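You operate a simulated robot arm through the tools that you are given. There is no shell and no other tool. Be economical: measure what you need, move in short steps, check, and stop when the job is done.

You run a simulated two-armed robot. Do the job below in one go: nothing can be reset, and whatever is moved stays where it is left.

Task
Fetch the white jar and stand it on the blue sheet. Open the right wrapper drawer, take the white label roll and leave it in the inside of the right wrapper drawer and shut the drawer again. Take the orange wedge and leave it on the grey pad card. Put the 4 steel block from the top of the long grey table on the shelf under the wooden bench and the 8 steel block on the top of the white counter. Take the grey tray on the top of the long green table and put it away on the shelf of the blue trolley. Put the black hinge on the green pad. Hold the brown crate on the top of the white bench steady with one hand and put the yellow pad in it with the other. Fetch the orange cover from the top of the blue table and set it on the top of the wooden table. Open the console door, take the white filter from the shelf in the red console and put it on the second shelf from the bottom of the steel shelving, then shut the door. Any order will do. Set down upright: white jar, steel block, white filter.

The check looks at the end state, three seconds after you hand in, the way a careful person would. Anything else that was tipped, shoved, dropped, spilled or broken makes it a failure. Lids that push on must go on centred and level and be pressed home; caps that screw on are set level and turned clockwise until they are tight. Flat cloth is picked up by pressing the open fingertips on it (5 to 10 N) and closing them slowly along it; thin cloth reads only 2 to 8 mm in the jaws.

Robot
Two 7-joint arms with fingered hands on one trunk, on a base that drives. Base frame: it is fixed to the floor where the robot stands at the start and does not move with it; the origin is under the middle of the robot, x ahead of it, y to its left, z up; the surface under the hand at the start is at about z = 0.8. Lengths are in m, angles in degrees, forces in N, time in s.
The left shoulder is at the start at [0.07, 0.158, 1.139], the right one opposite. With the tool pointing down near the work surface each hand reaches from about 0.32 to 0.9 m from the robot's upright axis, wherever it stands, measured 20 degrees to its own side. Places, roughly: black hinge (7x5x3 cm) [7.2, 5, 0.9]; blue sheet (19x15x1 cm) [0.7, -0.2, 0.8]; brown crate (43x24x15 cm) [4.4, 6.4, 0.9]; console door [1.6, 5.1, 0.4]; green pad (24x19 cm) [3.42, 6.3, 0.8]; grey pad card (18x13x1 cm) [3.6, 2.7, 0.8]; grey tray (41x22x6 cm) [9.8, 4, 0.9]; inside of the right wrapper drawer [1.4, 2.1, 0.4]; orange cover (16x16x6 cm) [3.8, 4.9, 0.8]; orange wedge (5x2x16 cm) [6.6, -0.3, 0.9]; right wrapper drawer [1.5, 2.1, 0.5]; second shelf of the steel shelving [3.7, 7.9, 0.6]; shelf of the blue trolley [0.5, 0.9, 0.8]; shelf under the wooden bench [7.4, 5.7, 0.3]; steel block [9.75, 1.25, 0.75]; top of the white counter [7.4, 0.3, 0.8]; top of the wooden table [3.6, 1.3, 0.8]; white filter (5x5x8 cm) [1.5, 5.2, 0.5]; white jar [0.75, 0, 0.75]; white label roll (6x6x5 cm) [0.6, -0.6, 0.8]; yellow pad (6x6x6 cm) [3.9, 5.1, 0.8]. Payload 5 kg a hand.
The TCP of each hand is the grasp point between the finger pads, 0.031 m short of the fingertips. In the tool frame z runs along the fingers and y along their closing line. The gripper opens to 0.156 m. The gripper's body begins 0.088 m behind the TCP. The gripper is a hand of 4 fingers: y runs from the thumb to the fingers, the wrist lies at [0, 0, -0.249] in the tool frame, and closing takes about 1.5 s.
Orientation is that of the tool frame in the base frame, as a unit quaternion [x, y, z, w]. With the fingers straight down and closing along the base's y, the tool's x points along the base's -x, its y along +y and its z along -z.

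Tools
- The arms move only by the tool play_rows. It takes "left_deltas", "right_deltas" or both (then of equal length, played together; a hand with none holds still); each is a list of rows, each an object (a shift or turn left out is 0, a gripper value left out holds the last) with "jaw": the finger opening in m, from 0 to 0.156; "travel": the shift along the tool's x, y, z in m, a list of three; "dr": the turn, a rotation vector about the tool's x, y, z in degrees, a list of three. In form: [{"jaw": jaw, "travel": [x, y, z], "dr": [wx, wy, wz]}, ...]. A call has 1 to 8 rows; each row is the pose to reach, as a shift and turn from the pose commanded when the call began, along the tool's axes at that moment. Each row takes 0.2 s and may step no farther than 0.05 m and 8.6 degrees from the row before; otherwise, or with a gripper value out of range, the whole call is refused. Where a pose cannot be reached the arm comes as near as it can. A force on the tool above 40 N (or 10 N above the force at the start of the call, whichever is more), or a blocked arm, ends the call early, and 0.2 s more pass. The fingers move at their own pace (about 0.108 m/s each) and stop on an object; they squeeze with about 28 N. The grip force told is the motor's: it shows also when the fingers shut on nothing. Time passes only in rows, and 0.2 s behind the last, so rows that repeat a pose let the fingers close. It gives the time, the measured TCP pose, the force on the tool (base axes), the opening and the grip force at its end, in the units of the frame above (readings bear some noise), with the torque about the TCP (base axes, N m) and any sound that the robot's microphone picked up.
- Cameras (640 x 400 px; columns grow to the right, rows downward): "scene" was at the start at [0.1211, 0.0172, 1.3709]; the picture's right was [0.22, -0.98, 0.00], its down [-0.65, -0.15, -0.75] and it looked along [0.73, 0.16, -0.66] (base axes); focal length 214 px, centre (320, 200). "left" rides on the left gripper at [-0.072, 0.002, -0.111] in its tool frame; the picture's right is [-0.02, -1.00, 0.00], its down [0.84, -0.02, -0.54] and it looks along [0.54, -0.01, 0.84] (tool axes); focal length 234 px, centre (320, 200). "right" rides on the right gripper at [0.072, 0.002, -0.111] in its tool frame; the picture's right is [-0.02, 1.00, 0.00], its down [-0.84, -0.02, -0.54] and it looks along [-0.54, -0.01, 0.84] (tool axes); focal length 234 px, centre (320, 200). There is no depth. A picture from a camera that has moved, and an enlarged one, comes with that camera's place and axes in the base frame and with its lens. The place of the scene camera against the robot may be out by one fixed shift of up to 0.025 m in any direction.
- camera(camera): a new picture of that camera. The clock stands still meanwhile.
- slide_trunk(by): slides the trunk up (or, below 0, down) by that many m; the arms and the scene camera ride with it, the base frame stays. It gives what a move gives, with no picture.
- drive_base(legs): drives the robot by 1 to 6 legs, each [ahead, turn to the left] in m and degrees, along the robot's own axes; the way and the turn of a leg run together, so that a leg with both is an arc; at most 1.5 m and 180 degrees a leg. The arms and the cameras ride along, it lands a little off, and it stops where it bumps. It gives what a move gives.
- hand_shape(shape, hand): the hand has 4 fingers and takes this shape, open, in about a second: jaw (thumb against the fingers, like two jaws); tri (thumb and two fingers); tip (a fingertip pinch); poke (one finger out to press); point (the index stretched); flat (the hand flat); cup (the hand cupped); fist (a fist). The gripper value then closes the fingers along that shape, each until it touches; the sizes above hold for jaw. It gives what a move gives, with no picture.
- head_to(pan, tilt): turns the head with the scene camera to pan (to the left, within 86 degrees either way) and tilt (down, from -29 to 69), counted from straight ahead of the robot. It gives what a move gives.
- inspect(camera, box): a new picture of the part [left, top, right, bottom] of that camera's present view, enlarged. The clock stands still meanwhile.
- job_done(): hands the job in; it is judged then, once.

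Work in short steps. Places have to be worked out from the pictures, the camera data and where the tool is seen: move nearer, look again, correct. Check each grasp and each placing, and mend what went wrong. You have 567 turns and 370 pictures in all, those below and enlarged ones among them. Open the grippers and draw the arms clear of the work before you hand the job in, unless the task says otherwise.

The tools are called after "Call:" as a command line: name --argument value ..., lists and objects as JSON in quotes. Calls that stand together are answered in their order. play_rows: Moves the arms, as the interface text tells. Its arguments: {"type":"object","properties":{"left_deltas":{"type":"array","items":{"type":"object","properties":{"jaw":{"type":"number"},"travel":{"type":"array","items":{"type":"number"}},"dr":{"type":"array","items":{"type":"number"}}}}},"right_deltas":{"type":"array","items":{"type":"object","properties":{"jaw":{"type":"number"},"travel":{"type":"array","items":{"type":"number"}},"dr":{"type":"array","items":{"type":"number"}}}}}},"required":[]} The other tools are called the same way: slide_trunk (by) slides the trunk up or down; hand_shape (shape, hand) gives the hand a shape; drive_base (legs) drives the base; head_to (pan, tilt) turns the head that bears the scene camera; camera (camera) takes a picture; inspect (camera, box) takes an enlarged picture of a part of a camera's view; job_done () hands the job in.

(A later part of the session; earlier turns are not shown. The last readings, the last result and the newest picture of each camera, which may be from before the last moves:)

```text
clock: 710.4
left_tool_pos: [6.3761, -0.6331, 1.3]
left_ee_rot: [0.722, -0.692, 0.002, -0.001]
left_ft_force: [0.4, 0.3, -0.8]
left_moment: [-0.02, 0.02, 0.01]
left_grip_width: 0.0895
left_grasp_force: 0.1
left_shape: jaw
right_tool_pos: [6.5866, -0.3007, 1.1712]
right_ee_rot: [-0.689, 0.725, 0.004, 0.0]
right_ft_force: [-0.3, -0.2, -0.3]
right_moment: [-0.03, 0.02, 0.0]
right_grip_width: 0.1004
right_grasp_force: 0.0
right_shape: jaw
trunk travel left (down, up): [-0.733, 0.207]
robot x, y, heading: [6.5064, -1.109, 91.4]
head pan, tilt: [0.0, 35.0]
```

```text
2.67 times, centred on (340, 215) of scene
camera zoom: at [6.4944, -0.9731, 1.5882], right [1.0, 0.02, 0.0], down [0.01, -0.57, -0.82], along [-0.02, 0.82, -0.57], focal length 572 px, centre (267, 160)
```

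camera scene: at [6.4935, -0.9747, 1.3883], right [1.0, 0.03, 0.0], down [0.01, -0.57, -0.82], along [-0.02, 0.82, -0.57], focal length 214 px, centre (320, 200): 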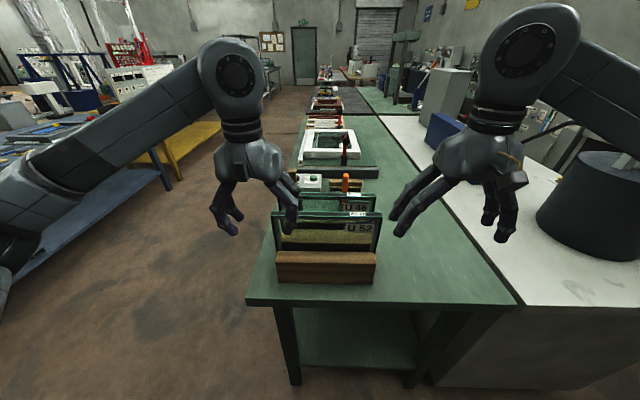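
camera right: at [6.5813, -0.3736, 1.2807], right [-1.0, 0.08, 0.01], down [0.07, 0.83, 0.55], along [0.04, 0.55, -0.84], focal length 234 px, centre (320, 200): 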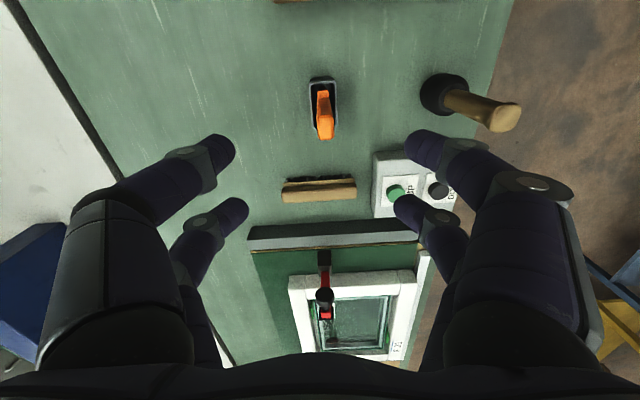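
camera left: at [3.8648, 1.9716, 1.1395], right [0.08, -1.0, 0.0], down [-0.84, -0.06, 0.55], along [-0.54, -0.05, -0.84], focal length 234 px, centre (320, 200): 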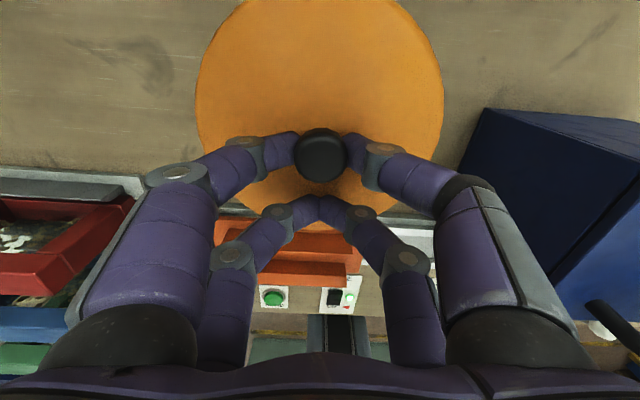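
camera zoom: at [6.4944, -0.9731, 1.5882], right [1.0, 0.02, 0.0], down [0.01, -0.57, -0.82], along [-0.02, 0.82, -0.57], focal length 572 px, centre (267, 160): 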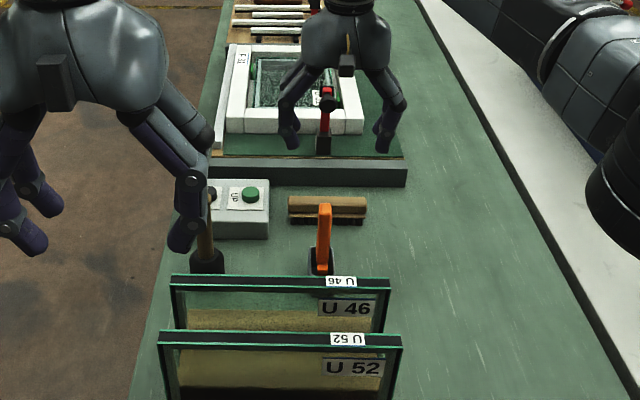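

Wedge stands in a small holder at about [6.58, -0.275], top z≈1.0. Descend to z≈0.965 and close.

Call:
play_rows --right_deltas '[{"travel": [-0.015, 0.004, 0.04]}, {"travel": [-0.025, 0.005, 0.08]}, {"travel": [-0.025, 0.005, 0.12]}, {"travel": [-0.025, 0.005, 0.15]}]'

Call:
camera --camera "right"

```text
clock: 711.4
left_tool_pos: [6.376, -0.6338, 1.3005]
left_ee_rot: [0.722, -0.692, 0.002, -0.003]
left_ft_force: [0.2, 0.4, -0.4]
left_moment: [0.0, 0.04, -0.01]
left_grip_width: 0.0894
left_grasp_force: 0.0
left_shape: jaw
right_tool_pos: [6.58, -0.2753, 1.0198]
right_ee_rot: [-0.69, 0.724, 0.006, 0.002]
right_ft_force: [-0.7, -0.3, 0.3]
right_moment: [-0.01, 0.0, 0.03]
right_grip_width: 0.1001
right_grasp_force: 0.1
right_shape: jaw
trunk travel left (down, up): [-0.733, 0.207]
robot x, y, heading: [6.5055, -1.1108, 91.4]
head pan, tilt: [0.0, 35.0]
```

```text
161 pictures are left
camera right: at [6.5741, -0.3487, 1.1297], right [-1.0, 0.07, 0.01], down [0.06, 0.83, 0.55], along [0.04, 0.55, -0.83], focal length 234 px, centre (320, 200)
```

right: 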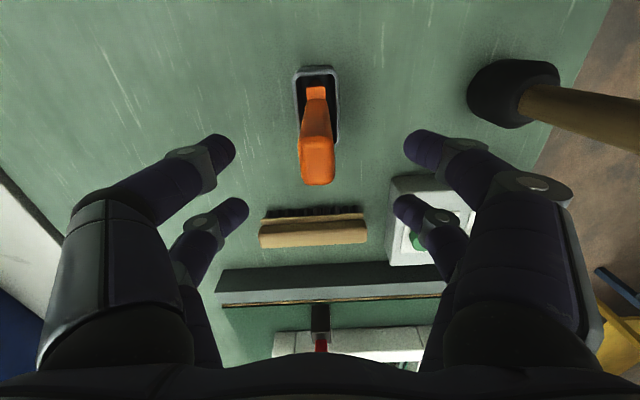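

Shift 1.5 cm toward the robot, lower 5.5 cm and close on the wedge.

Call:
play_rows --right_deltas '[{"travel": [0.013, -0.001, 0.0], "jaw": 0.07}, {"travel": [0.013, -0.001, 0.03]}, {"travel": [0.013, -0.001, 0.055]}, {"travel": [0.013, -0.001, 0.055], "jaw": 0.03}, {"travel": [0.013, -0.001, 0.055], "jaw": 0.005}, {"travel": [0.013, -0.001, 0.055], "jaw": 0.005}, {"travel": [0.013, -0.001, 0.055], "jaw": 0.005}]'

Call:
camera --camera "right"

```text
clock: 713.0
left_tool_pos: [6.3755, -0.6349, 1.3014]
left_ee_rot: [0.722, -0.692, 0.002, -0.003]
left_ft_force: [0.9, 1.0, -0.2]
left_moment: [-0.02, -0.02, 0.02]
left_grip_width: 0.0898
left_grasp_force: 0.1
left_shape: jaw
right_tool_pos: [6.5782, -0.2868, 0.9653]
right_ee_rot: [-0.689, 0.725, 0.005, 0.0]
right_ft_force: [0.7, -1.0, -0.7]
right_moment: [0.01, 0.03, -0.04]
right_grip_width: 0.0014
right_grasp_force: 28.4
right_shape: jaw
trunk travel left (down, up): [-0.733, 0.207]
robot x, y, heading: [6.5081, -1.1113, 91.4]
head pan, tilt: [0.0, 35.0]
```

```text
160 pictures are left
camera right: at [6.5727, -0.3597, 1.0746], right [-1.0, 0.07, 0.01], down [0.07, 0.83, 0.55], along [0.04, 0.55, -0.84], focal length 234 px, centre (320, 200)
```

right: 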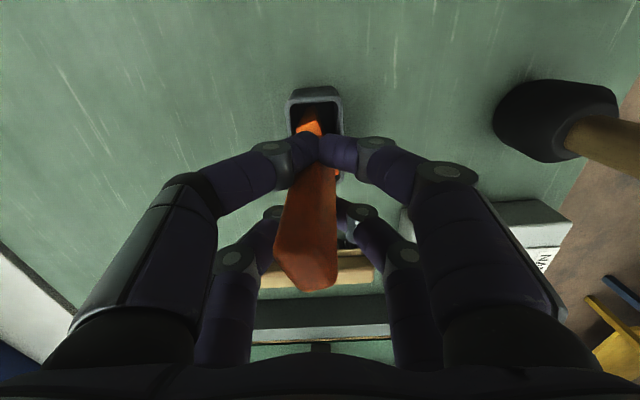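

Gripped, slightly twisted. Pull straight up slowly out of the holder.

Call:
play_rows --right_deltas '[{"travel": [0, 0, -0.02]}, {"travel": [0, 0, -0.045]}, {"travel": [0, 0, -0.075]}, {"travel": [0, 0, -0.11]}, {"travel": [0, 0, -0.15]}]'

Call:
camera --camera "right"

Call:
inspect --camera "scene" --box '[260, 60, 420, 290]'

```text
clock: 714.2
left_tool_pos: [6.3749, -0.6352, 1.3001]
left_ee_rot: [0.723, -0.691, 0.002, -0.003]
left_ft_force: [0.4, -0.7, -0.3]
left_moment: [0.03, -0.01, 0.0]
left_grip_width: 0.0896
left_grasp_force: 0.1
left_shape: jaw
right_tool_pos: [6.579, -0.2885, 1.1113]
right_ee_rot: [-0.689, 0.725, 0.003, 0.001]
right_ft_force: [0.2, 0.1, -0.3]
right_moment: [0.02, 0.0, 0.0]
right_grip_width: 0.0014
right_grasp_force: 28.0
right_shape: jaw
trunk travel left (down, up): [-0.733, 0.207]
robot x, y, heading: [6.5094, -1.1073, 91.5]
head pan, tilt: [0.0, 35.0]
```

```text
159 pictures are left
camera right: at [6.5737, -0.3617, 1.2214], right [-1.0, 0.07, 0.0], down [0.06, 0.83, 0.55], along [0.04, 0.55, -0.83], focal length 234 px, centre (320, 200)
```

right: 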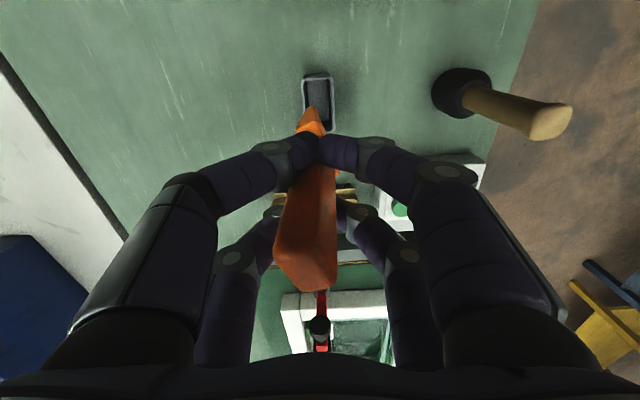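

```text
1.74 times, centred on (340, 175) of scene
camera zoom: at [6.4926, -0.9757, 1.5883], right [1.0, 0.02, 0.0], down [0.01, -0.57, -0.82], along [-0.02, 0.82, -0.57], focal length 373 px, centre (285, 244)
```

zoom: 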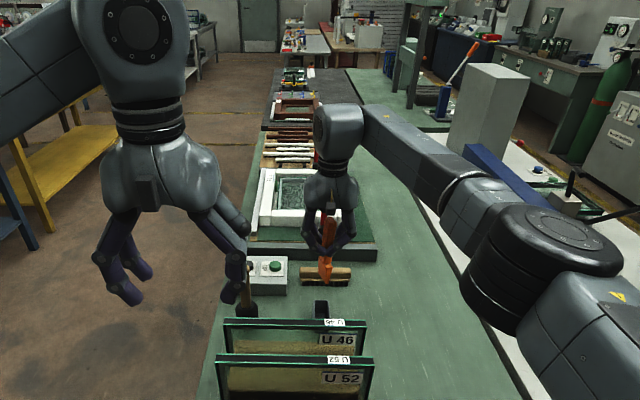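

Wedge is out. Move it right (clear of the racks), up a little, then back toward the robot.

Call:
play_rows --right_deltas '[{"travel": [0, -0.03, -0.02]}, {"travel": [0.01, -0.07, -0.035]}, {"travel": [0.02, -0.11, -0.05]}, {"travel": [0.04, -0.15, -0.06]}, {"travel": [0.06, -0.19, -0.07]}, {"travel": [0.1, -0.22, -0.07]}, {"travel": [0.14, -0.24, -0.07]}, {"travel": [0.185, -0.25, -0.07]}]'

Call:
play_rows --right_deltas '[{"travel": [0.045, 0, 0]}, {"travel": [0.09, 0, 0]}, {"travel": [0.135, 0, 0]}, {"travel": [0.18, 0, 0]}]'

Call:
camera --camera "scene"

```text
clock: 716.0
left_tool_pos: [6.3766, -0.6356, 1.3004]
left_ee_rot: [0.723, -0.691, 0.0, -0.003]
left_ft_force: [-0.2, 0.7, -0.1]
left_moment: [0.01, 0.03, 0.0]
left_grip_width: 0.0893
left_grasp_force: 0.1
left_shape: jaw
right_tool_pos: [6.8234, -0.4877, 1.183]
right_ee_rot: [-0.689, 0.725, 0.005, 0.001]
right_ft_force: [0.0, -0.7, -0.5]
right_moment: [0.03, 0.03, -0.03]
right_grip_width: 0.001
right_grasp_force: 27.7
right_shape: jaw
trunk travel left (down, up): [-0.733, 0.207]
robot x, y, heading: [6.5122, -1.1133, 91.4]
head pan, tilt: [0.0, 35.0]
```

```text
clock: 717.0
left_tool_pos: [6.3752, -0.638, 1.3016]
left_ee_rot: [0.723, -0.691, 0.001, -0.003]
left_ft_force: [0.9, -0.4, 0.1]
left_moment: [0.09, -0.01, 0.0]
left_grip_width: 0.0893
left_grasp_force: 0.0
left_shape: jaw
right_tool_pos: [6.8117, -0.6714, 1.1866]
right_ee_rot: [-0.689, 0.724, 0.005, 0.002]
right_ft_force: [0.4, -0.6, -0.3]
right_moment: [0.04, -0.03, 0.0]
right_grip_width: 0.0009
right_grasp_force: 28.2
right_shape: jaw
trunk travel left (down, up): [-0.733, 0.207]
robot x, y, heading: [6.5028, -1.1119, 91.4]
head pan, tilt: [0.0, 35.0]
```

```text
157 pictures are left
camera scene: at [6.4936, -0.9781, 1.5886], right [1.0, 0.02, 0.0], down [0.01, -0.57, -0.82], along [-0.02, 0.82, -0.57], focal length 214 px, centre (320, 200)
```

scene: 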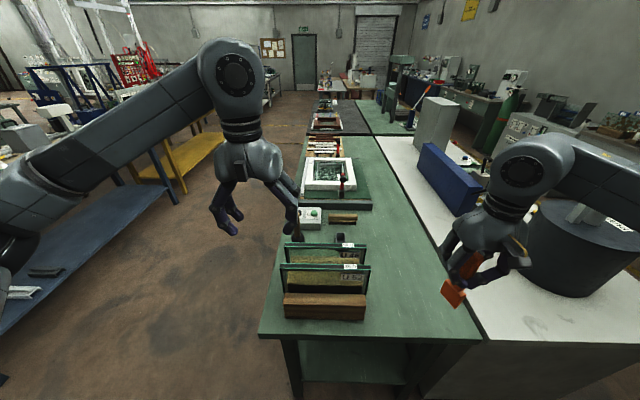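

Wedge is held. I'll deliver it to the card first: back up, drive west along y≈-1.25, then north to y≈2.7.

Call:
drive_base --legs '[[-0.15, 0], [0, 88.6], [1.5, 0], [1.5, 0], [1.0, 0]]'

Call:
drive_base --legs '[[0, -90], [1.5, 0], [1.5, 0], [0.9, 0]]'

Call:
head_to --pan -50 --tilt 30

Call:
camera --camera "scene"

```text
clock: 741.0
left_tool_pos: [2.0348, -1.1829, 1.301]
left_ee_rot: [1.0, -0.018, 0.0, -0.003]
left_ft_force: [0.5, -0.1, 0.6]
left_moment: [-0.01, 0.01, -0.03]
left_grip_width: 0.0893
left_grasp_force: 0.0
left_shape: jaw
right_tool_pos: [2.1011, -0.7494, 1.1836]
right_ee_rot: [0.998, -0.066, -0.003, 0.002]
right_ft_force: [0.8, 0.8, -0.9]
right_moment: [0.01, -0.04, 0.03]
right_grip_width: 0.0008
right_grasp_force: 28.3
right_shape: jaw
trunk travel left (down, up): [-0.733, 0.207]
robot x, y, heading: [2.5197, -1.0876, 176.7]
head pan, tilt: [0.0, 35.0]
```

```text
clock: 763.8
left_tool_pos: [2.9313, 3.3032, 1.3008]
left_ee_rot: [-0.663, 0.749, -0.002, 0.002]
left_ft_force: [-0.1, 0.0, -0.9]
left_moment: [0.01, -0.02, 0.01]
left_grip_width: 0.0897
left_grasp_force: 0.1
left_shape: jaw
right_tool_pos: [3.3566, 3.1979, 1.185]
right_ee_rot: [-0.627, 0.779, 0.004, 0.001]
right_ft_force: [-0.3, -0.8, -1.0]
right_moment: [0.01, 0.01, -0.01]
right_grip_width: 0.001
right_grasp_force: 28.5
right_shape: jaw
trunk travel left (down, up): [-0.733, 0.207]
robot x, y, heading: [2.9863, 2.8104, 82.0]
head pan, tilt: [0.0, 35.0]
```

```text
clock: 765.0
left_tool_pos: [2.9313, 3.3031, 1.3004]
left_ee_rot: [-0.663, 0.749, -0.001, 0.002]
left_ft_force: [-0.4, -0.4, 0.6]
left_moment: [0.06, -0.02, 0.03]
left_grip_width: 0.0895
left_grasp_force: 0.0
left_shape: jaw
right_tool_pos: [3.3583, 3.198, 1.1842]
right_ee_rot: [-0.628, 0.778, 0.004, 0.001]
right_ft_force: [0.3, -0.8, -0.6]
right_moment: [0.0, 0.01, -0.04]
right_grip_width: 0.0008
right_grasp_force: 28.1
right_shape: jaw
trunk travel left (down, up): [-0.733, 0.207]
robot x, y, heading: [2.984, 2.8122, 82.0]
head pan, tilt: [-50.0, 30.0]
```

```text
156 pictures are left
camera scene: at [3.0573, 2.9072, 1.5961], right [0.53, -0.85, 0.0], down [-0.42, -0.27, -0.87], along [0.73, 0.46, -0.5], focal length 214 px, centre (320, 200)
```

scene: 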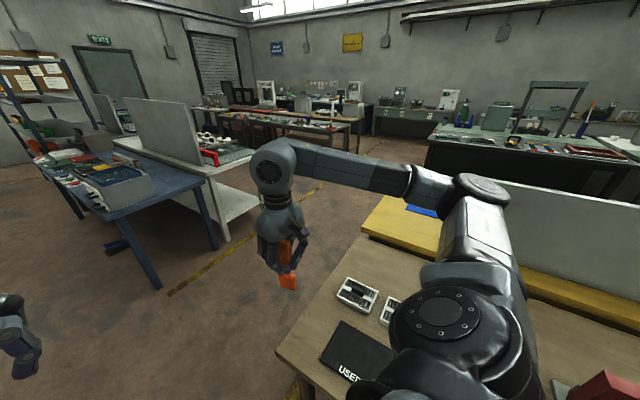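

Turn to face the table and look for the grey pad card.

Call:
drive_base --legs '[[0, -82], [-0.15, 0]]'

Call:
head_to --pan 0 --tilt 45

Call:
camera --camera "scene"

```text
clock: 769.9
left_tool_pos: [3.3104, 2.9315, 1.2991]
left_ee_rot: [-0.008, 1.0, -0.003, -0.001]
left_ft_force: [1.2, 0.6, -0.2]
left_moment: [-0.03, 0.05, -0.03]
left_grip_width: 0.0894
left_grasp_force: 0.0
left_shape: jaw
right_tool_pos: [3.2656, 2.4949, 1.1837]
right_ee_rot: [0.039, 0.999, 0.002, 0.003]
right_ft_force: [0.7, -0.7, -0.7]
right_moment: [-0.02, 0.01, 0.0]
right_grip_width: 0.0007
right_grasp_force: 28.1
right_shape: jaw
trunk travel left (down, up): [-0.733, 0.207]
robot x, y, heading: [2.8301, 2.8139, -0.2]
head pan, tilt: [-50.0, 30.0]
```

```text
clock: 771.1
left_tool_pos: [3.3092, 2.9309, 1.2992]
left_ee_rot: [-0.008, 1.0, -0.003, 0.0]
left_ft_force: [0.5, 0.0, -0.6]
left_moment: [0.02, -0.05, 0.02]
left_grip_width: 0.0894
left_grasp_force: 0.1
left_shape: jaw
right_tool_pos: [3.2641, 2.4959, 1.1832]
right_ee_rot: [0.04, 0.999, 0.002, 0.004]
right_ft_force: [-0.2, -0.7, -0.6]
right_moment: [0.01, 0.0, -0.05]
right_grip_width: 0.0008
right_grasp_force: 28.1
right_shape: jaw
trunk travel left (down, up): [-0.733, 0.207]
robot x, y, heading: [2.8262, 2.8124, -0.2]
head pan, tilt: [0.0, 45.0]
```

```text
155 pictures are left
camera scene: at [2.9497, 2.8091, 1.5735], right [0.0, -1.0, 0.0], down [-0.71, 0.0, -0.71], along [0.71, 0.0, -0.71], focal length 214 px, centre (320, 200)
```

scene: 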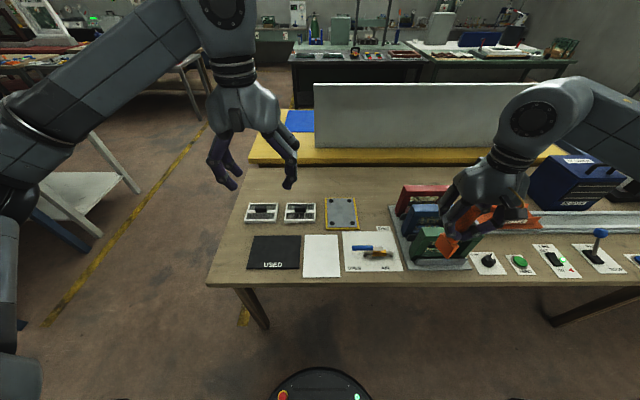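

The grey card at (342,213) matches [3.63, 2.70]. Enlarge.

Call:
inspect --camera "scene" --box '[240, 180, 440, 290]'

Call:
camera --camera "right"

```text
3.20 times, centred on (340, 235) of scene
camera zoom: at [2.9497, 2.8091, 1.5735], right [0.0, -1.0, 0.0], down [-0.71, 0.0, -0.71], along [0.71, 0.0, -0.71], focal length 686 px, centre (256, 88)
```

zoom: 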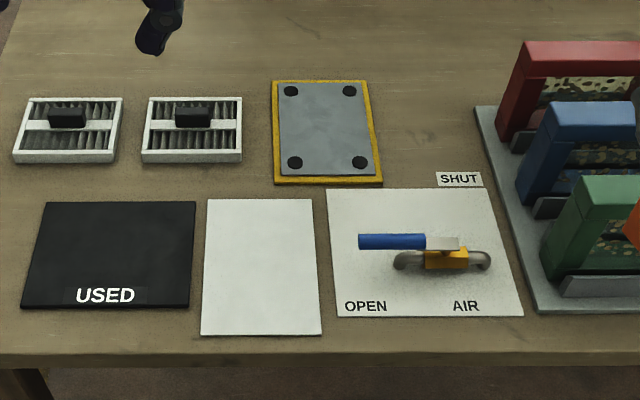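

```text
153 pictures are left
camera right: at [3.1902, 2.5014, 1.2945], right [0.1, 0.99, 0.0], down [0.83, -0.09, 0.55], along [0.55, -0.05, -0.84], focal length 234 px, centre (320, 200)
```

right: 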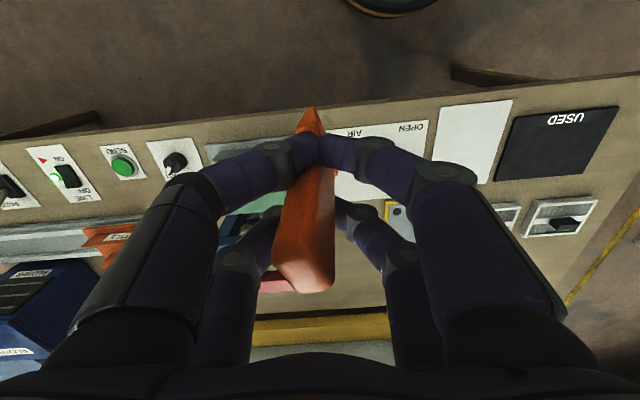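

The card is the grey plate at [3.63, 2.705]. I'll pitch the right hand forward ~68° so the wedge lies nearly flat, moving toward the card at height.

Call:
play_rows --right_deltas '[{"travel": [0.0, 0.03, 0.0], "dr": [0, -8.5, 0]}, {"travel": [0.0, 0.06, 0.0], "dr": [0, -17, 0]}, {"travel": [-0.02, 0.09, 0.0], "dr": [0, -25.5, 0]}, {"travel": [-0.05, 0.12, 0.01], "dr": [0, -34, 0]}, {"travel": [-0.08, 0.15, 0.02], "dr": [0, -42.5, 0]}, {"travel": [-0.11, 0.18, 0.04], "dr": [0, -51, 0]}, {"travel": [-0.14, 0.205, 0.06], "dr": [0, -59.5, 0]}, {"travel": [-0.17, 0.224, 0.083], "dr": [0, -68, 0]}]'

Call:
camera --camera "scene"

Call:
camera --camera "right"

```text
clock: 773.1
left_tool_pos: [3.3079, 2.9318, 1.3003]
left_ee_rot: [-0.008, 1.0, -0.003, 0.001]
left_ft_force: [0.2, -0.6, -0.3]
left_moment: [-0.01, -0.05, -0.01]
left_grip_width: 0.0897
left_grasp_force: 0.1
left_shape: jaw
right_tool_pos: [3.422, 2.6942, 1.0822]
right_ee_rot: [0.032, 0.87, -0.02, 0.492]
right_ft_force: [0.7, 0.5, -0.4]
right_moment: [0.01, 0.11, -0.02]
right_grip_width: 0.0005
right_grasp_force: 28.0
right_shape: jaw
right hand out of reach, approached as far as the arm can: row 8
trunk travel left (down, up): [-0.733, 0.207]
robot x, y, heading: [2.8283, 2.8084, -0.2]
head pan, tilt: [0.0, 45.0]
stopped in row 8 (right hand): the arm was blocked; the commanded pose is now the measured one
```

```text
152 pictures are left
camera scene: at [2.9488, 2.8104, 1.5734], right [0.0, -1.0, 0.0], down [-0.71, 0.0, -0.71], along [0.71, 0.0, -0.71], focal length 214 px, centre (320, 200)
```

scene: 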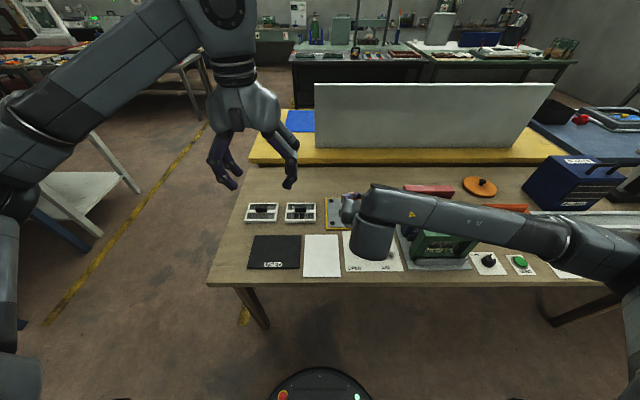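

```text
151 pictures are left
camera right: at [3.2891, 2.7055, 1.0785], right [0.09, 1.0, 0.02], down [-0.04, -0.01, 1.0], along [1.0, -0.09, 0.04], focal length 234 px, centre (320, 200)
```

right: 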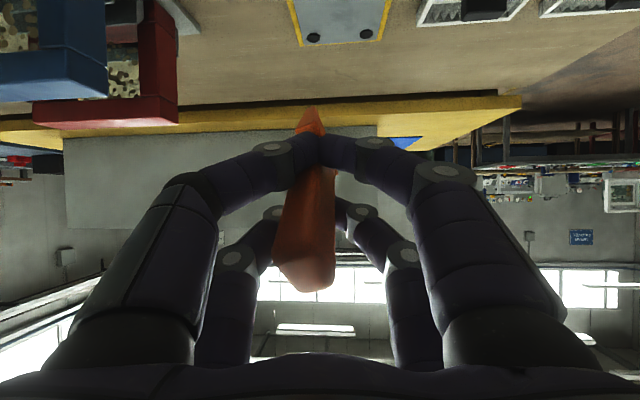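

Pitched 59° (limit). Lower the trunk 0.13 m to ease the wrist, then try a little more pitch.

Call:
slide_trunk --by -0.13

Call:
play_rows --right_deltas '[{"dr": [0, -4, 0], "travel": [-0.01, 0, 0]}, {"dr": [0, -8, 0], "travel": [-0.02, 0, 0]}, {"dr": [0, -12, 0], "travel": [-0.025, 0, 0]}, {"dr": [0, -16, 0], "travel": [-0.03, 0, 0]}]'

Call:
camera --camera "right"

```text
clock: 774.6
left_tool_pos: [3.3086, 2.9313, 1.1707]
left_ee_rot: [-0.007, 1.0, -0.003, 0.0]
left_ft_force: [0.2, 0.1, 0.4]
left_moment: [-0.04, -0.01, -0.01]
left_grip_width: 0.0894
left_grasp_force: 0.1
left_shape: jaw
right_tool_pos: [3.4225, 2.6929, 0.9533]
right_ee_rot: [0.031, 0.869, -0.019, 0.493]
right_ft_force: [-0.1, 0.4, -1.0]
right_moment: [0.0, 0.03, -0.02]
right_grip_width: 0.0006
right_grasp_force: 28.0
right_shape: jaw
trunk travel left (down, up): [-0.603, 0.337]
robot x, y, heading: [2.831, 2.8132, -0.1]
head pan, tilt: [0.0, 45.0]
```

```text
clock: 775.6
left_tool_pos: [3.3087, 2.9316, 1.1702]
left_ee_rot: [-0.007, 1.0, -0.003, 0.002]
left_ft_force: [-0.2, -0.3, 0.8]
left_moment: [-0.02, -0.03, 0.0]
left_grip_width: 0.0894
left_grasp_force: 0.0
left_shape: jaw
right_tool_pos: [3.4342, 2.6873, 0.9812]
right_ee_rot: [0.028, 0.856, -0.019, 0.516]
right_ft_force: [-0.4, 0.5, -1.2]
right_moment: [-0.03, 0.0, 0.01]
right_grip_width: 0.0009
right_grasp_force: 28.3
right_shape: jaw
right hand out of reach, approached as far as the arm can: row 1, 2, 3, 4
trunk travel left (down, up): [-0.603, 0.337]
robot x, y, heading: [2.8281, 2.8122, -0.2]
head pan, tilt: [0.0, 45.0]
```

```text
150 pictures are left
camera right: at [3.3018, 2.6986, 0.9692], right [0.08, 1.0, 0.02], down [-0.09, -0.01, 1.0], along [0.99, -0.08, 0.09], focal length 234 px, centre (320, 200)
```

right: 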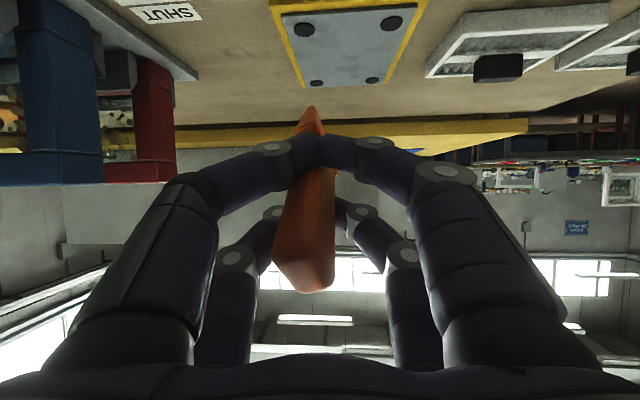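

Pitch now 62°. Advance so the thin end is over the card's far part, then lower.

Call:
play_rows --right_deltas '[{"travel": [0.001, 0.01, 0.035]}, {"travel": [0.002, 0.02, 0.07]}, {"travel": [0.004, 0.03, 0.105]}, {"travel": [0.005, 0.0345, 0.143]}]'

Call:
camera --camera "right"

Call:
inspect --camera "scene" --box '[240, 160, 440, 290]'

```text
clock: 776.6
left_tool_pos: [3.3105, 2.9316, 1.1697]
left_ee_rot: [-0.008, 1.0, -0.003, 0.0]
left_ft_force: [0.3, -1.0, 0.3]
left_moment: [-0.02, 0.04, -0.03]
left_grip_width: 0.0896
left_grasp_force: 0.1
left_shape: jaw
right_tool_pos: [3.5683, 2.711, 0.9217]
right_ee_rot: [0.026, 0.861, -0.02, 0.508]
right_ft_force: [0.1, -0.1, -0.6]
right_moment: [0.01, 0.04, 0.0]
right_grip_width: 0.0008
right_grasp_force: 27.7
right_shape: jaw
right hand out of reach, approached as far as the arm can: row 1, 2, 3, 4
trunk travel left (down, up): [-0.603, 0.337]
robot x, y, heading: [2.8323, 2.8104, -0.5]
head pan, tilt: [0.0, 45.0]
```

```text
149 pictures are left
camera right: at [3.4361, 2.7212, 0.9119], right [0.08, 1.0, 0.01], down [-0.07, -0.01, 1.0], along [0.99, -0.08, 0.07], focal length 234 px, centre (320, 200)
```

right: 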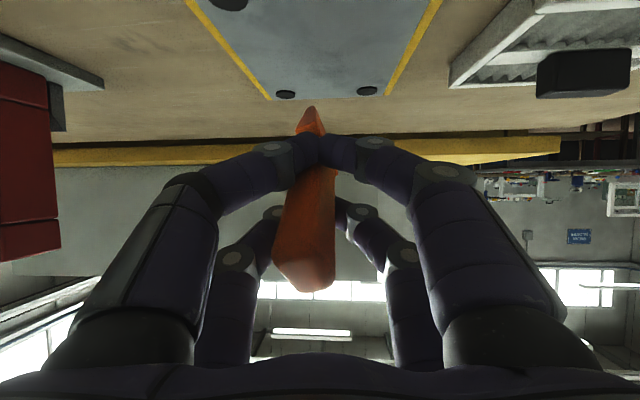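

```text
3.08 times, centred on (340, 225) of scene
camera zoom: at [2.9511, 2.8098, 1.4433], right [0.0, -1.0, 0.0], down [-0.71, 0.0, -0.71], along [0.71, 0.0, -0.71], focal length 660 px, centre (258, 123)
```

zoom: 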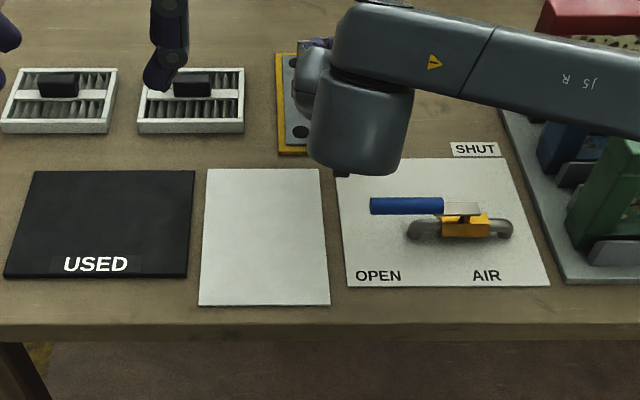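

Aligned with the card. Lower until the thin end touches.

Call:
play_rows --right_deltas '[{"travel": [0.014, 0.003, 0.0]}, {"travel": [0.023, 0.003, 0.005]}, {"travel": [0.032, 0.003, 0.01]}, {"travel": [0.038, 0.003, 0.0135]}, {"travel": [0.044, 0.003, 0.017]}, {"travel": [0.05, 0.003, 0.02]}]'

Call:
camera --camera "right"

```text
clock: 778.0
left_tool_pos: [3.3081, 2.9308, 1.1699]
left_ee_rot: [-0.007, 1.0, -0.003, 0.001]
left_ft_force: [0.0, -0.1, 0.4]
left_moment: [-0.06, -0.05, 0.02]
left_grip_width: 0.0894
left_grasp_force: 0.1
left_shape: jaw
right_tool_pos: [3.5745, 2.7077, 0.8992]
right_ee_rot: [0.023, 0.866, -0.02, 0.499]
right_ft_force: [0.0, -0.6, -0.4]
right_moment: [0.01, 0.0, 0.04]
right_grip_width: 0.0005
right_grasp_force: 28.1
right_shape: jaw
right hand out of reach, approached as far as the arm can: row 1, 2, 3, 4, 5, 6
trunk travel left (down, up): [-0.603, 0.337]
robot x, y, heading: [2.8242, 2.8132, -0.0]
head pan, tilt: [0.0, 45.0]
```

```text
147 pictures are left
camera right: at [3.4426, 2.7172, 0.8926], right [0.07, 1.0, 0.01], down [-0.05, -0.01, 1.0], along [1.0, -0.07, 0.05], focal length 234 px, centre (320, 200)
```

right: 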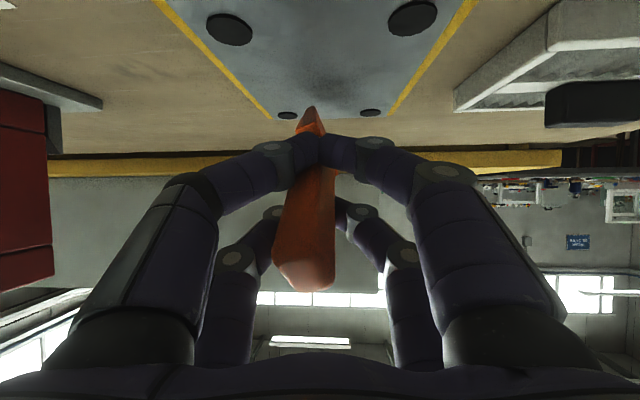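

Use the trunk to lower the last centimetres.

Call:
slide_trunk --by -0.02

Call:
slide_trunk --by -0.012

Call:
camera --camera "right"

```text
clock: 778.7
left_tool_pos: [3.3075, 2.9312, 1.1501]
left_ee_rot: [-0.007, 1.0, -0.003, 0.001]
left_ft_force: [0.1, 0.5, 0.5]
left_moment: [-0.01, 0.01, -0.01]
left_grip_width: 0.0898
left_grasp_force: 0.1
left_shape: jaw
right_tool_pos: [3.5751, 2.7083, 0.8815]
right_ee_rot: [0.023, 0.865, -0.019, 0.501]
right_ft_force: [-0.7, -0.6, 9.9]
right_moment: [-0.11, -0.92, -0.04]
right_grip_width: 0.0008
right_grasp_force: 27.8
right_shape: jaw
trunk travel left (down, up): [-0.583, 0.357]
robot x, y, heading: [2.8267, 2.817, -0.2]
head pan, tilt: [0.0, 45.0]
```

```text
clock: 779.3
left_tool_pos: [3.3045, 2.931, 1.1404]
left_ee_rot: [-0.007, 1.0, -0.004, 0.003]
left_ft_force: [-0.4, -0.2, -0.2]
left_moment: [0.0, 0.05, 0.0]
left_grip_width: 0.0895
left_grasp_force: 0.0
left_shape: jaw
right_tool_pos: [3.5741, 2.7095, 0.8765]
right_ee_rot: [0.023, 0.863, -0.018, 0.505]
right_ft_force: [-9.9, -0.8, 35.6]
right_moment: [-0.34, -2.51, -0.13]
right_grip_width: 0.0007
right_grasp_force: 28.2
right_shape: jaw
trunk travel left (down, up): [-0.571, 0.369]
robot x, y, heading: [2.8282, 2.8125, -0.2]
head pan, tilt: [0.0, 45.0]
```

```text
146 pictures are left
camera right: at [3.4406, 2.7187, 0.868], right [0.07, 1.0, 0.01], down [-0.07, -0.01, 1.0], along [1.0, -0.07, 0.06], focal length 234 px, centre (320, 200)
```

right: 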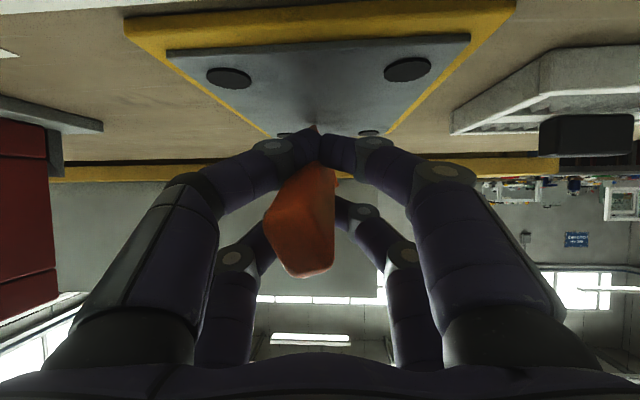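

The wedge is pivoting flat in the grip as it presses. Lower 1 cm more.

Call:
slide_trunk --by -0.012

Call:
camera --camera "right"

```text
clock: 779.9
left_tool_pos: [3.3085, 2.9302, 1.1262]
left_ee_rot: [-0.008, 1.0, -0.003, 0.001]
left_ft_force: [0.0, -0.3, 0.1]
left_moment: [0.0, -0.03, 0.03]
left_grip_width: 0.0896
left_grasp_force: 0.1
left_shape: jaw
right_tool_pos: [3.5733, 2.7082, 0.8522]
right_ee_rot: [0.024, 0.867, -0.021, 0.497]
right_ft_force: [0.6, 0.4, 2.1]
right_moment: [-0.05, -0.3, 0.06]
right_grip_width: 0.0
right_grasp_force: 28.8
right_shape: jaw
trunk travel left (down, up): [-0.559, 0.381]
robot x, y, heading: [2.8317, 2.8108, -0.1]
head pan, tilt: [0.0, 45.0]
```

```text
145 pictures are left
camera right: at [3.4412, 2.7166, 0.8458], right [0.07, 1.0, 0.01], down [-0.05, -0.01, 1.0], along [1.0, -0.07, 0.05], focal length 234 px, centre (320, 200)
```

right: 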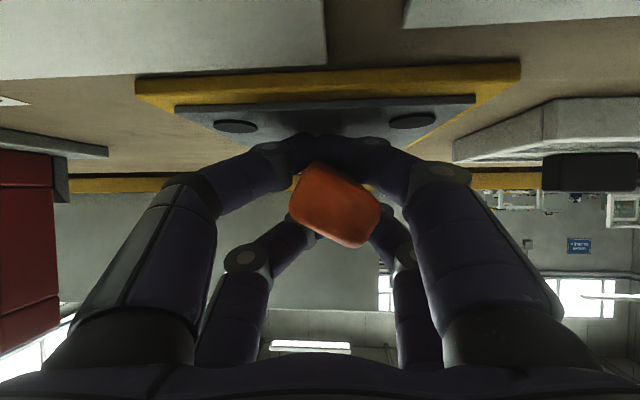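

The wedge now lies across the lower fingers with its thin end on the card. Open the fingers so it settles on the card.

Call:
play_rows --right_deltas '[{"jaw": 0.03}, {"jaw": 0.06}, {"jaw": 0.09}, {"jaw": 0.1}]'

Call:
camera --camera "right"

```text
clock: 780.9
left_tool_pos: [3.3091, 2.9295, 1.1267]
left_ee_rot: [-0.008, 1.0, -0.003, 0.001]
left_ft_force: [0.1, 0.2, 0.2]
left_moment: [-0.01, 0.0, 0.0]
left_grip_width: 0.0895
left_grasp_force: 0.1
left_shape: jaw
right_tool_pos: [3.5759, 2.7078, 0.8567]
right_ee_rot: [0.023, 0.866, -0.019, 0.499]
right_ft_force: [-0.3, -0.2, -0.6]
right_moment: [0.0, 0.01, -0.03]
right_grip_width: 0.0996
right_grasp_force: 0.0
right_shape: jaw
trunk travel left (down, up): [-0.559, 0.381]
robot x, y, heading: [2.8304, 2.812, -0.3]
head pan, tilt: [0.0, 45.0]
```

```text
144 pictures are left
camera right: at [3.4426, 2.7172, 0.8488], right [0.07, 1.0, 0.01], down [-0.05, -0.01, 1.0], along [1.0, -0.07, 0.05], focal length 234 px, centre (320, 200)
```

right: 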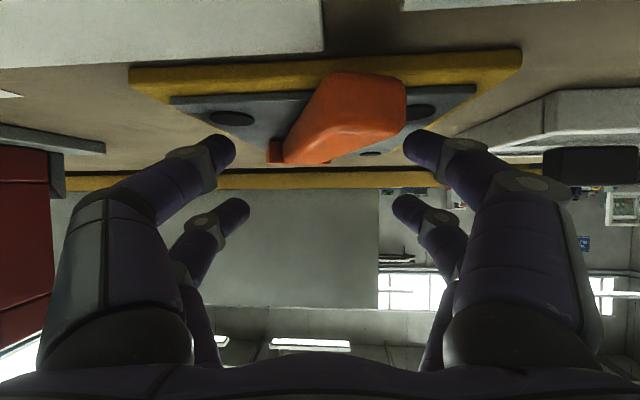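

The wedge lies on the card. Raise the trunk to lift the hand away.

Call:
slide_trunk --by 0.2

Call:
play_rows --right_deltas '[{"travel": [0, 0, -0.04], "dr": [0, 7, 0]}, {"travel": [0, -0.02, -0.08], "dr": [0, 14, 0]}, {"travel": [0, -0.04, -0.12], "dr": [0, 21, 0]}, {"travel": [0, -0.06, -0.15], "dr": [0, 28, 0]}, {"travel": [0, -0.08, -0.16], "dr": [0, 35, 0]}, {"travel": [0, -0.1, -0.16], "dr": [0, 42, 0]}, {"travel": [0, -0.12, -0.16], "dr": [0, 50, 0]}, {"travel": [0, -0.14, -0.16], "dr": [0, 58, 0]}]'

Call:
inspect --camera "scene" --box '[240, 160, 440, 290]'

```text
clock: 783.1
left_tool_pos: [3.3082, 2.9308, 1.3264]
left_ee_rot: [-0.008, 1.0, -0.002, 0.0]
left_ft_force: [0.1, -0.3, -0.5]
left_moment: [0.0, 0.0, 0.02]
left_grip_width: 0.0896
left_grasp_force: 0.0
left_shape: jaw
right_tool_pos: [3.5751, 2.7078, 1.0563]
right_ee_rot: [0.025, 0.866, -0.02, 0.499]
right_ft_force: [0.0, -0.3, -0.6]
right_moment: [-0.03, 0.03, 0.01]
right_grip_width: 0.0994
right_grasp_force: 0.1
right_shape: jaw
trunk travel left (down, up): [-0.759, 0.181]
robot x, y, heading: [2.827, 2.8111, -0.5]
head pan, tilt: [0.0, 45.0]
```

```text
clock: 784.9
left_tool_pos: [3.3084, 2.9306, 1.3245]
left_ee_rot: [-0.009, 1.0, -0.002, 0.0]
left_ft_force: [0.8, -0.3, -0.5]
left_moment: [0.02, 0.03, -0.01]
left_grip_width: 0.0894
left_grasp_force: 0.0
left_shape: jaw
right_tool_pos: [3.4294, 2.5763, 1.1375]
right_ee_rot: [0.028, 0.999, -0.005, 0.015]
right_ft_force: [0.6, 0.3, -0.4]
right_moment: [-0.02, 0.03, 0.03]
right_grip_width: 0.0996
right_grasp_force: 0.0
right_shape: jaw
trunk travel left (down, up): [-0.759, 0.181]
robot x, y, heading: [2.8301, 2.8076, -0.0]
head pan, tilt: [0.0, 45.0]
```

```text
3.08 times, centred on (340, 225) of scene
camera zoom: at [2.9505, 2.8085, 1.5994], right [0.0, -1.0, 0.0], down [-0.71, 0.0, -0.71], along [0.71, 0.0, -0.71], focal length 660 px, centre (258, 123)
```

zoom: 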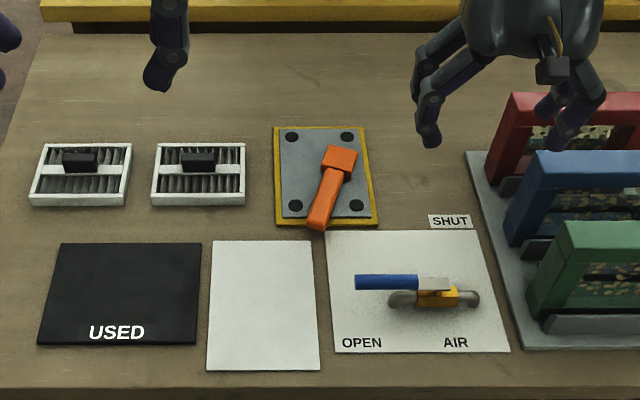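

Wedge lies on the card. Tuck the right hand and drive north and east along the y≈4 aisle to x≈8.4.

Call:
play_rows --right_deltas '[{"travel": [0.04, 0, 0], "jaw": 0.156}, {"travel": [0.08, 0, 0]}, {"travel": [0.12, 0, 0]}]'

Call:
slide_trunk --by -0.22

Call:
drive_base --legs '[[-0.3, 0], [0, 90], [1.25, 0], [0, -90]]'

```text
clock: 785.7
left_tool_pos: [3.3068, 2.9315, 1.3273]
left_ee_rot: [-0.008, 1.0, -0.003, 0.001]
left_ft_force: [0.3, 0.1, 0.0]
left_moment: [0.01, -0.04, -0.02]
left_grip_width: 0.0897
left_grasp_force: 0.0
left_shape: jaw
right_tool_pos: [3.3092, 2.5833, 1.1345]
right_ee_rot: [0.03, 0.999, -0.006, 0.018]
right_ft_force: [0.1, -0.2, -0.3]
right_moment: [-0.01, 0.0, 0.02]
right_grip_width: 0.156
right_grasp_force: 0.1
right_shape: jaw
trunk travel left (down, up): [-0.759, 0.181]
robot x, y, heading: [2.831, 2.8133, -0.3]
head pan, tilt: [0.0, 45.0]
```

```text
clock: 788.0
left_tool_pos: [3.3091, 2.9311, 1.1054]
left_ee_rot: [-0.008, 1.0, -0.003, 0.001]
left_ft_force: [0.7, 0.8, -0.5]
left_moment: [0.0, 0.0, 0.03]
left_grip_width: 0.0896
left_grasp_force: 0.1
left_shape: jaw
right_tool_pos: [3.3102, 2.584, 0.9164]
right_ee_rot: [0.029, 0.999, -0.006, 0.017]
right_ft_force: [0.1, -0.4, 0.0]
right_moment: [0.02, 0.02, 0.01]
right_grip_width: 0.1559
right_grasp_force: 0.1
right_shape: jaw
trunk travel left (down, up): [-0.539, 0.401]
robot x, y, heading: [2.8335, 2.8146, -0.1]
head pan, tilt: [0.0, 45.0]
```

```text
clock: 803.6
left_tool_pos: [3.0204, 4.1542, 1.1059]
left_ee_rot: [0.003, 1.0, -0.002, 0.001]
left_ft_force: [-0.1, -0.5, 0.1]
left_moment: [0.0, 0.02, -0.02]
left_grip_width: 0.0895
left_grasp_force: 0.0
left_shape: jaw
right_tool_pos: [3.0145, 3.8069, 0.9146]
right_ee_rot: [0.041, 0.999, -0.006, 0.017]
right_ft_force: [0.6, -0.6, 0.4]
right_moment: [-0.01, -0.01, 0.0]
right_grip_width: 0.156
right_grasp_force: 0.2
right_shape: jaw
trunk travel left (down, up): [-0.539, 0.401]
robot x, y, heading: [2.5383, 4.0475, -1.6]
head pan, tilt: [0.0, 45.0]
```

Drive east to x≈8.4.

Call:
drive_base --legs '[[1.5, 2], [1.5, 0], [1.5, 0], [1.4, 0]]'

Call:
head_to --pan -40 --tilt 20

Call:
camera --camera "scene"

Call:
head_to --pan 15 --tilt 20

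Call:
camera --camera "scene"

```text
clock: 825.0
left_tool_pos: [7.4848, 4.5007, 1.1212]
left_ee_rot: [-0.07, 0.997, -0.003, 0.017]
left_ft_force: [1.1, 0.1, -0.2]
left_moment: [-0.02, 0.07, -0.03]
left_grip_width: 0.0894
left_grasp_force: 0.0
left_shape: jaw
right_tool_pos: [7.5236, 4.1527, 0.919]
right_ee_rot: [-0.025, 0.999, -0.003, 0.024]
right_ft_force: [0.8, -0.9, -0.4]
right_moment: [0.0, 0.06, 0.01]
right_grip_width: 0.1561
right_grasp_force: 0.1
right_shape: jaw
trunk travel left (down, up): [-0.539, 0.401]
robot x, y, heading: [7.032, 4.3312, 7.4]
head pan, tilt: [0.0, 45.0]
stopped in leg 3: the robot was blocked; the commanded pose is now the measured one
```

```text
clock: 826.1
left_tool_pos: [7.4834, 4.5014, 1.1198]
left_ee_rot: [-0.067, 0.998, -0.005, 0.016]
left_ft_force: [0.6, 0.9, -1.2]
left_moment: [0.0, -0.01, 0.02]
left_grip_width: 0.0894
left_grasp_force: 0.1
left_shape: jaw
right_tool_pos: [7.5231, 4.1513, 0.9215]
right_ee_rot: [-0.023, 0.999, -0.004, 0.025]
right_ft_force: [0.4, -0.1, -1.0]
right_moment: [-0.02, -0.01, 0.02]
right_grip_width: 0.1557
right_grasp_force: 0.0
right_shape: jaw
trunk travel left (down, up): [-0.539, 0.401]
robot x, y, heading: [7.0318, 4.3308, 7.0]
head pan, tilt: [-40.0, 20.0]
```

```text
142 pictures are left
camera scene: at [7.1291, 4.2795, 1.42], right [-0.54, -0.84, -0.01], down [-0.27, 0.19, -0.94], along [0.79, -0.51, -0.33], focal length 214 px, centre (320, 200)
```

scene: 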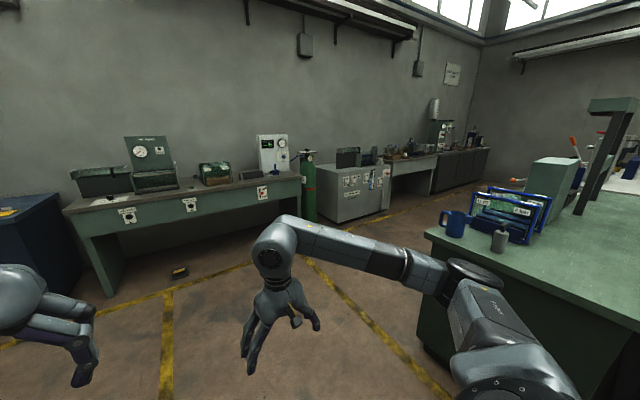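

```text
clock: 827.3
left_tool_pos: [7.4831, 4.5003, 1.12]
left_ee_rot: [-0.067, 0.998, -0.003, 0.015]
left_ft_force: [-0.5, 0.2, -0.7]
left_moment: [0.01, -0.04, -0.01]
left_grip_width: 0.0895
left_grasp_force: 0.1
left_shape: jaw
right_tool_pos: [7.5229, 4.1511, 0.9224]
right_ee_rot: [-0.023, 0.999, -0.003, 0.025]
right_ft_force: [0.4, -0.1, -0.6]
right_moment: [-0.01, 0.02, -0.04]
right_grip_width: 0.156
right_grasp_force: 0.0
right_shape: jaw
trunk travel left (down, up): [-0.539, 0.401]
robot x, y, heading: [7.0334, 4.3292, 7.3]
head pan, tilt: [15.0, 20.0]
```

```text
141 pictures are left
camera scene: at [7.137, 4.3651, 1.4204], right [0.37, -0.93, 0.0], down [-0.3, -0.13, -0.94], along [0.88, 0.35, -0.33], focal length 214 px, centre (320, 200)
```

scene: 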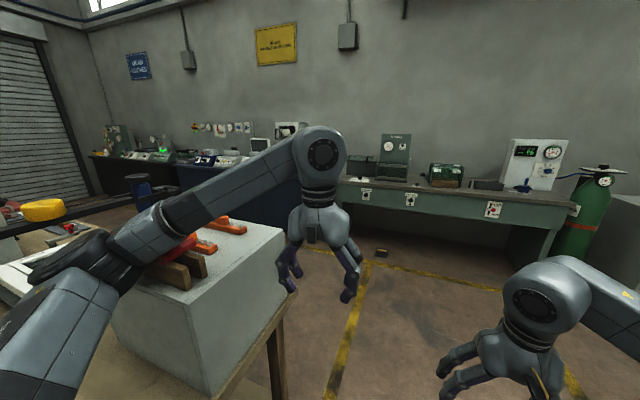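

Drifted left and bumped the bench corner. Back off and check for disturbed items.

Call:
drive_base --legs '[[-0.3, 0]]'

Call:
camera --camera "scene"

```text
clock: 829.4
left_tool_pos: [7.2013, 4.4666, 1.1111]
left_ee_rot: [-0.063, 0.998, -0.004, 0.006]
left_ft_force: [-0.2, 0.1, 1.0]
left_moment: [-0.02, -0.02, -0.02]
left_grip_width: 0.0896
left_grasp_force: 0.1
left_shape: jaw
right_tool_pos: [7.2369, 4.1186, 0.915]
right_ee_rot: [-0.022, 1.0, -0.004, 0.018]
right_ft_force: [-0.6, 0.8, -0.4]
right_moment: [-0.02, -0.02, -0.02]
right_grip_width: 0.1561
right_grasp_force: 0.1
right_shape: jaw
trunk travel left (down, up): [-0.539, 0.401]
robot x, y, heading: [6.7359, 4.2971, 6.1]
head pan, tilt: [15.0, 20.0]
```

```text
140 pictures are left
camera scene: at [6.8611, 4.3329, 1.4182], right [0.36, -0.93, 0.0], down [-0.32, -0.12, -0.94], along [0.88, 0.34, -0.34], focal length 214 px, centre (320, 200)
```

scene: 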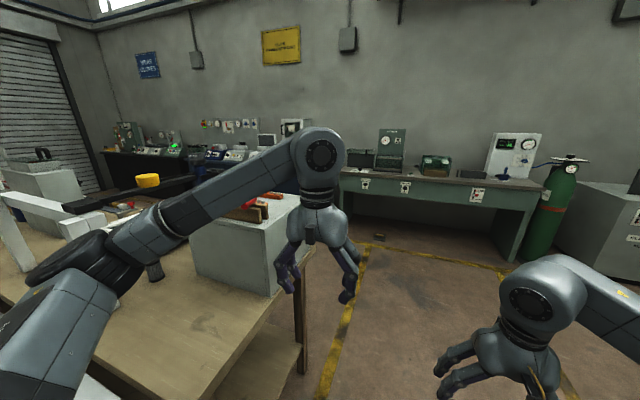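

White box still in place. Steer right and continue east to about (8.9, 4.0), then south.

Call:
drive_base --legs '[[0, -16], [1.2, 0], [0, 10], [0.9, 0]]'

Call:
head_to --pan -70 --tilt 20

Call:
camera --camera "scene"

```text
clock: 841.5
left_tool_pos: [9.3084, 4.2099, 1.1103]
left_ee_rot: [-0.009, 1.0, -0.005, 0.005]
left_ft_force: [-0.5, -0.5, -0.2]
left_moment: [0.02, -0.02, -0.01]
left_grip_width: 0.0896
left_grasp_force: 0.0
left_shape: jaw
right_tool_pos: [9.3051, 3.8597, 0.9144]
right_ee_rot: [0.033, 0.999, -0.005, 0.017]
right_ft_force: [-0.5, 0.4, -0.1]
right_moment: [-0.03, -0.02, -0.02]
right_grip_width: 0.1558
right_grasp_force: 0.0
right_shape: jaw
trunk travel left (down, up): [-0.539, 0.401]
robot x, y, heading: [8.8255, 4.0926, -0.1]
head pan, tilt: [15.0, 20.0]
```

```text
clock: 843.0
left_tool_pos: [9.3086, 4.2099, 1.1108]
left_ee_rot: [-0.009, 1.0, -0.004, 0.004]
left_ft_force: [-0.3, 0.0, 0.4]
left_moment: [-0.02, 0.0, -0.02]
left_grip_width: 0.0896
left_grasp_force: 0.1
left_shape: jaw
right_tool_pos: [9.3065, 3.8587, 0.9146]
right_ee_rot: [0.033, 0.999, -0.005, 0.018]
right_ft_force: [-0.4, -0.3, -0.1]
right_moment: [0.02, 0.03, -0.04]
right_grip_width: 0.156
right_grasp_force: 0.0
right_shape: jaw
trunk travel left (down, up): [-0.539, 0.401]
robot x, y, heading: [8.8243, 4.0959, -0.0]
head pan, tilt: [-70.0, 20.0]
```

```text
139 pictures are left
camera scene: at [8.8971, 4.0014, 1.4182], right [-0.94, -0.34, 0.0], down [-0.12, 0.32, -0.94], along [0.32, -0.88, -0.34], focal length 214 px, centre (320, 200)
```

scene: 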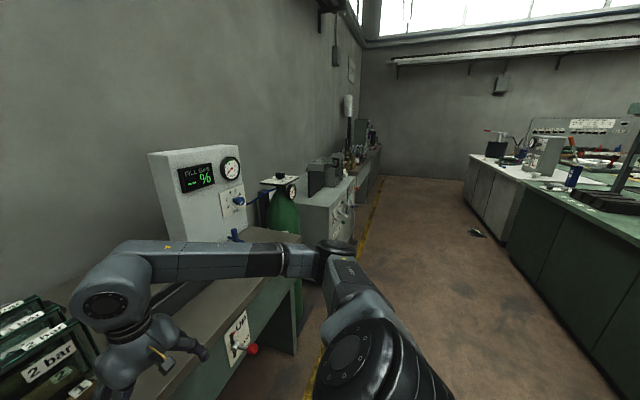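

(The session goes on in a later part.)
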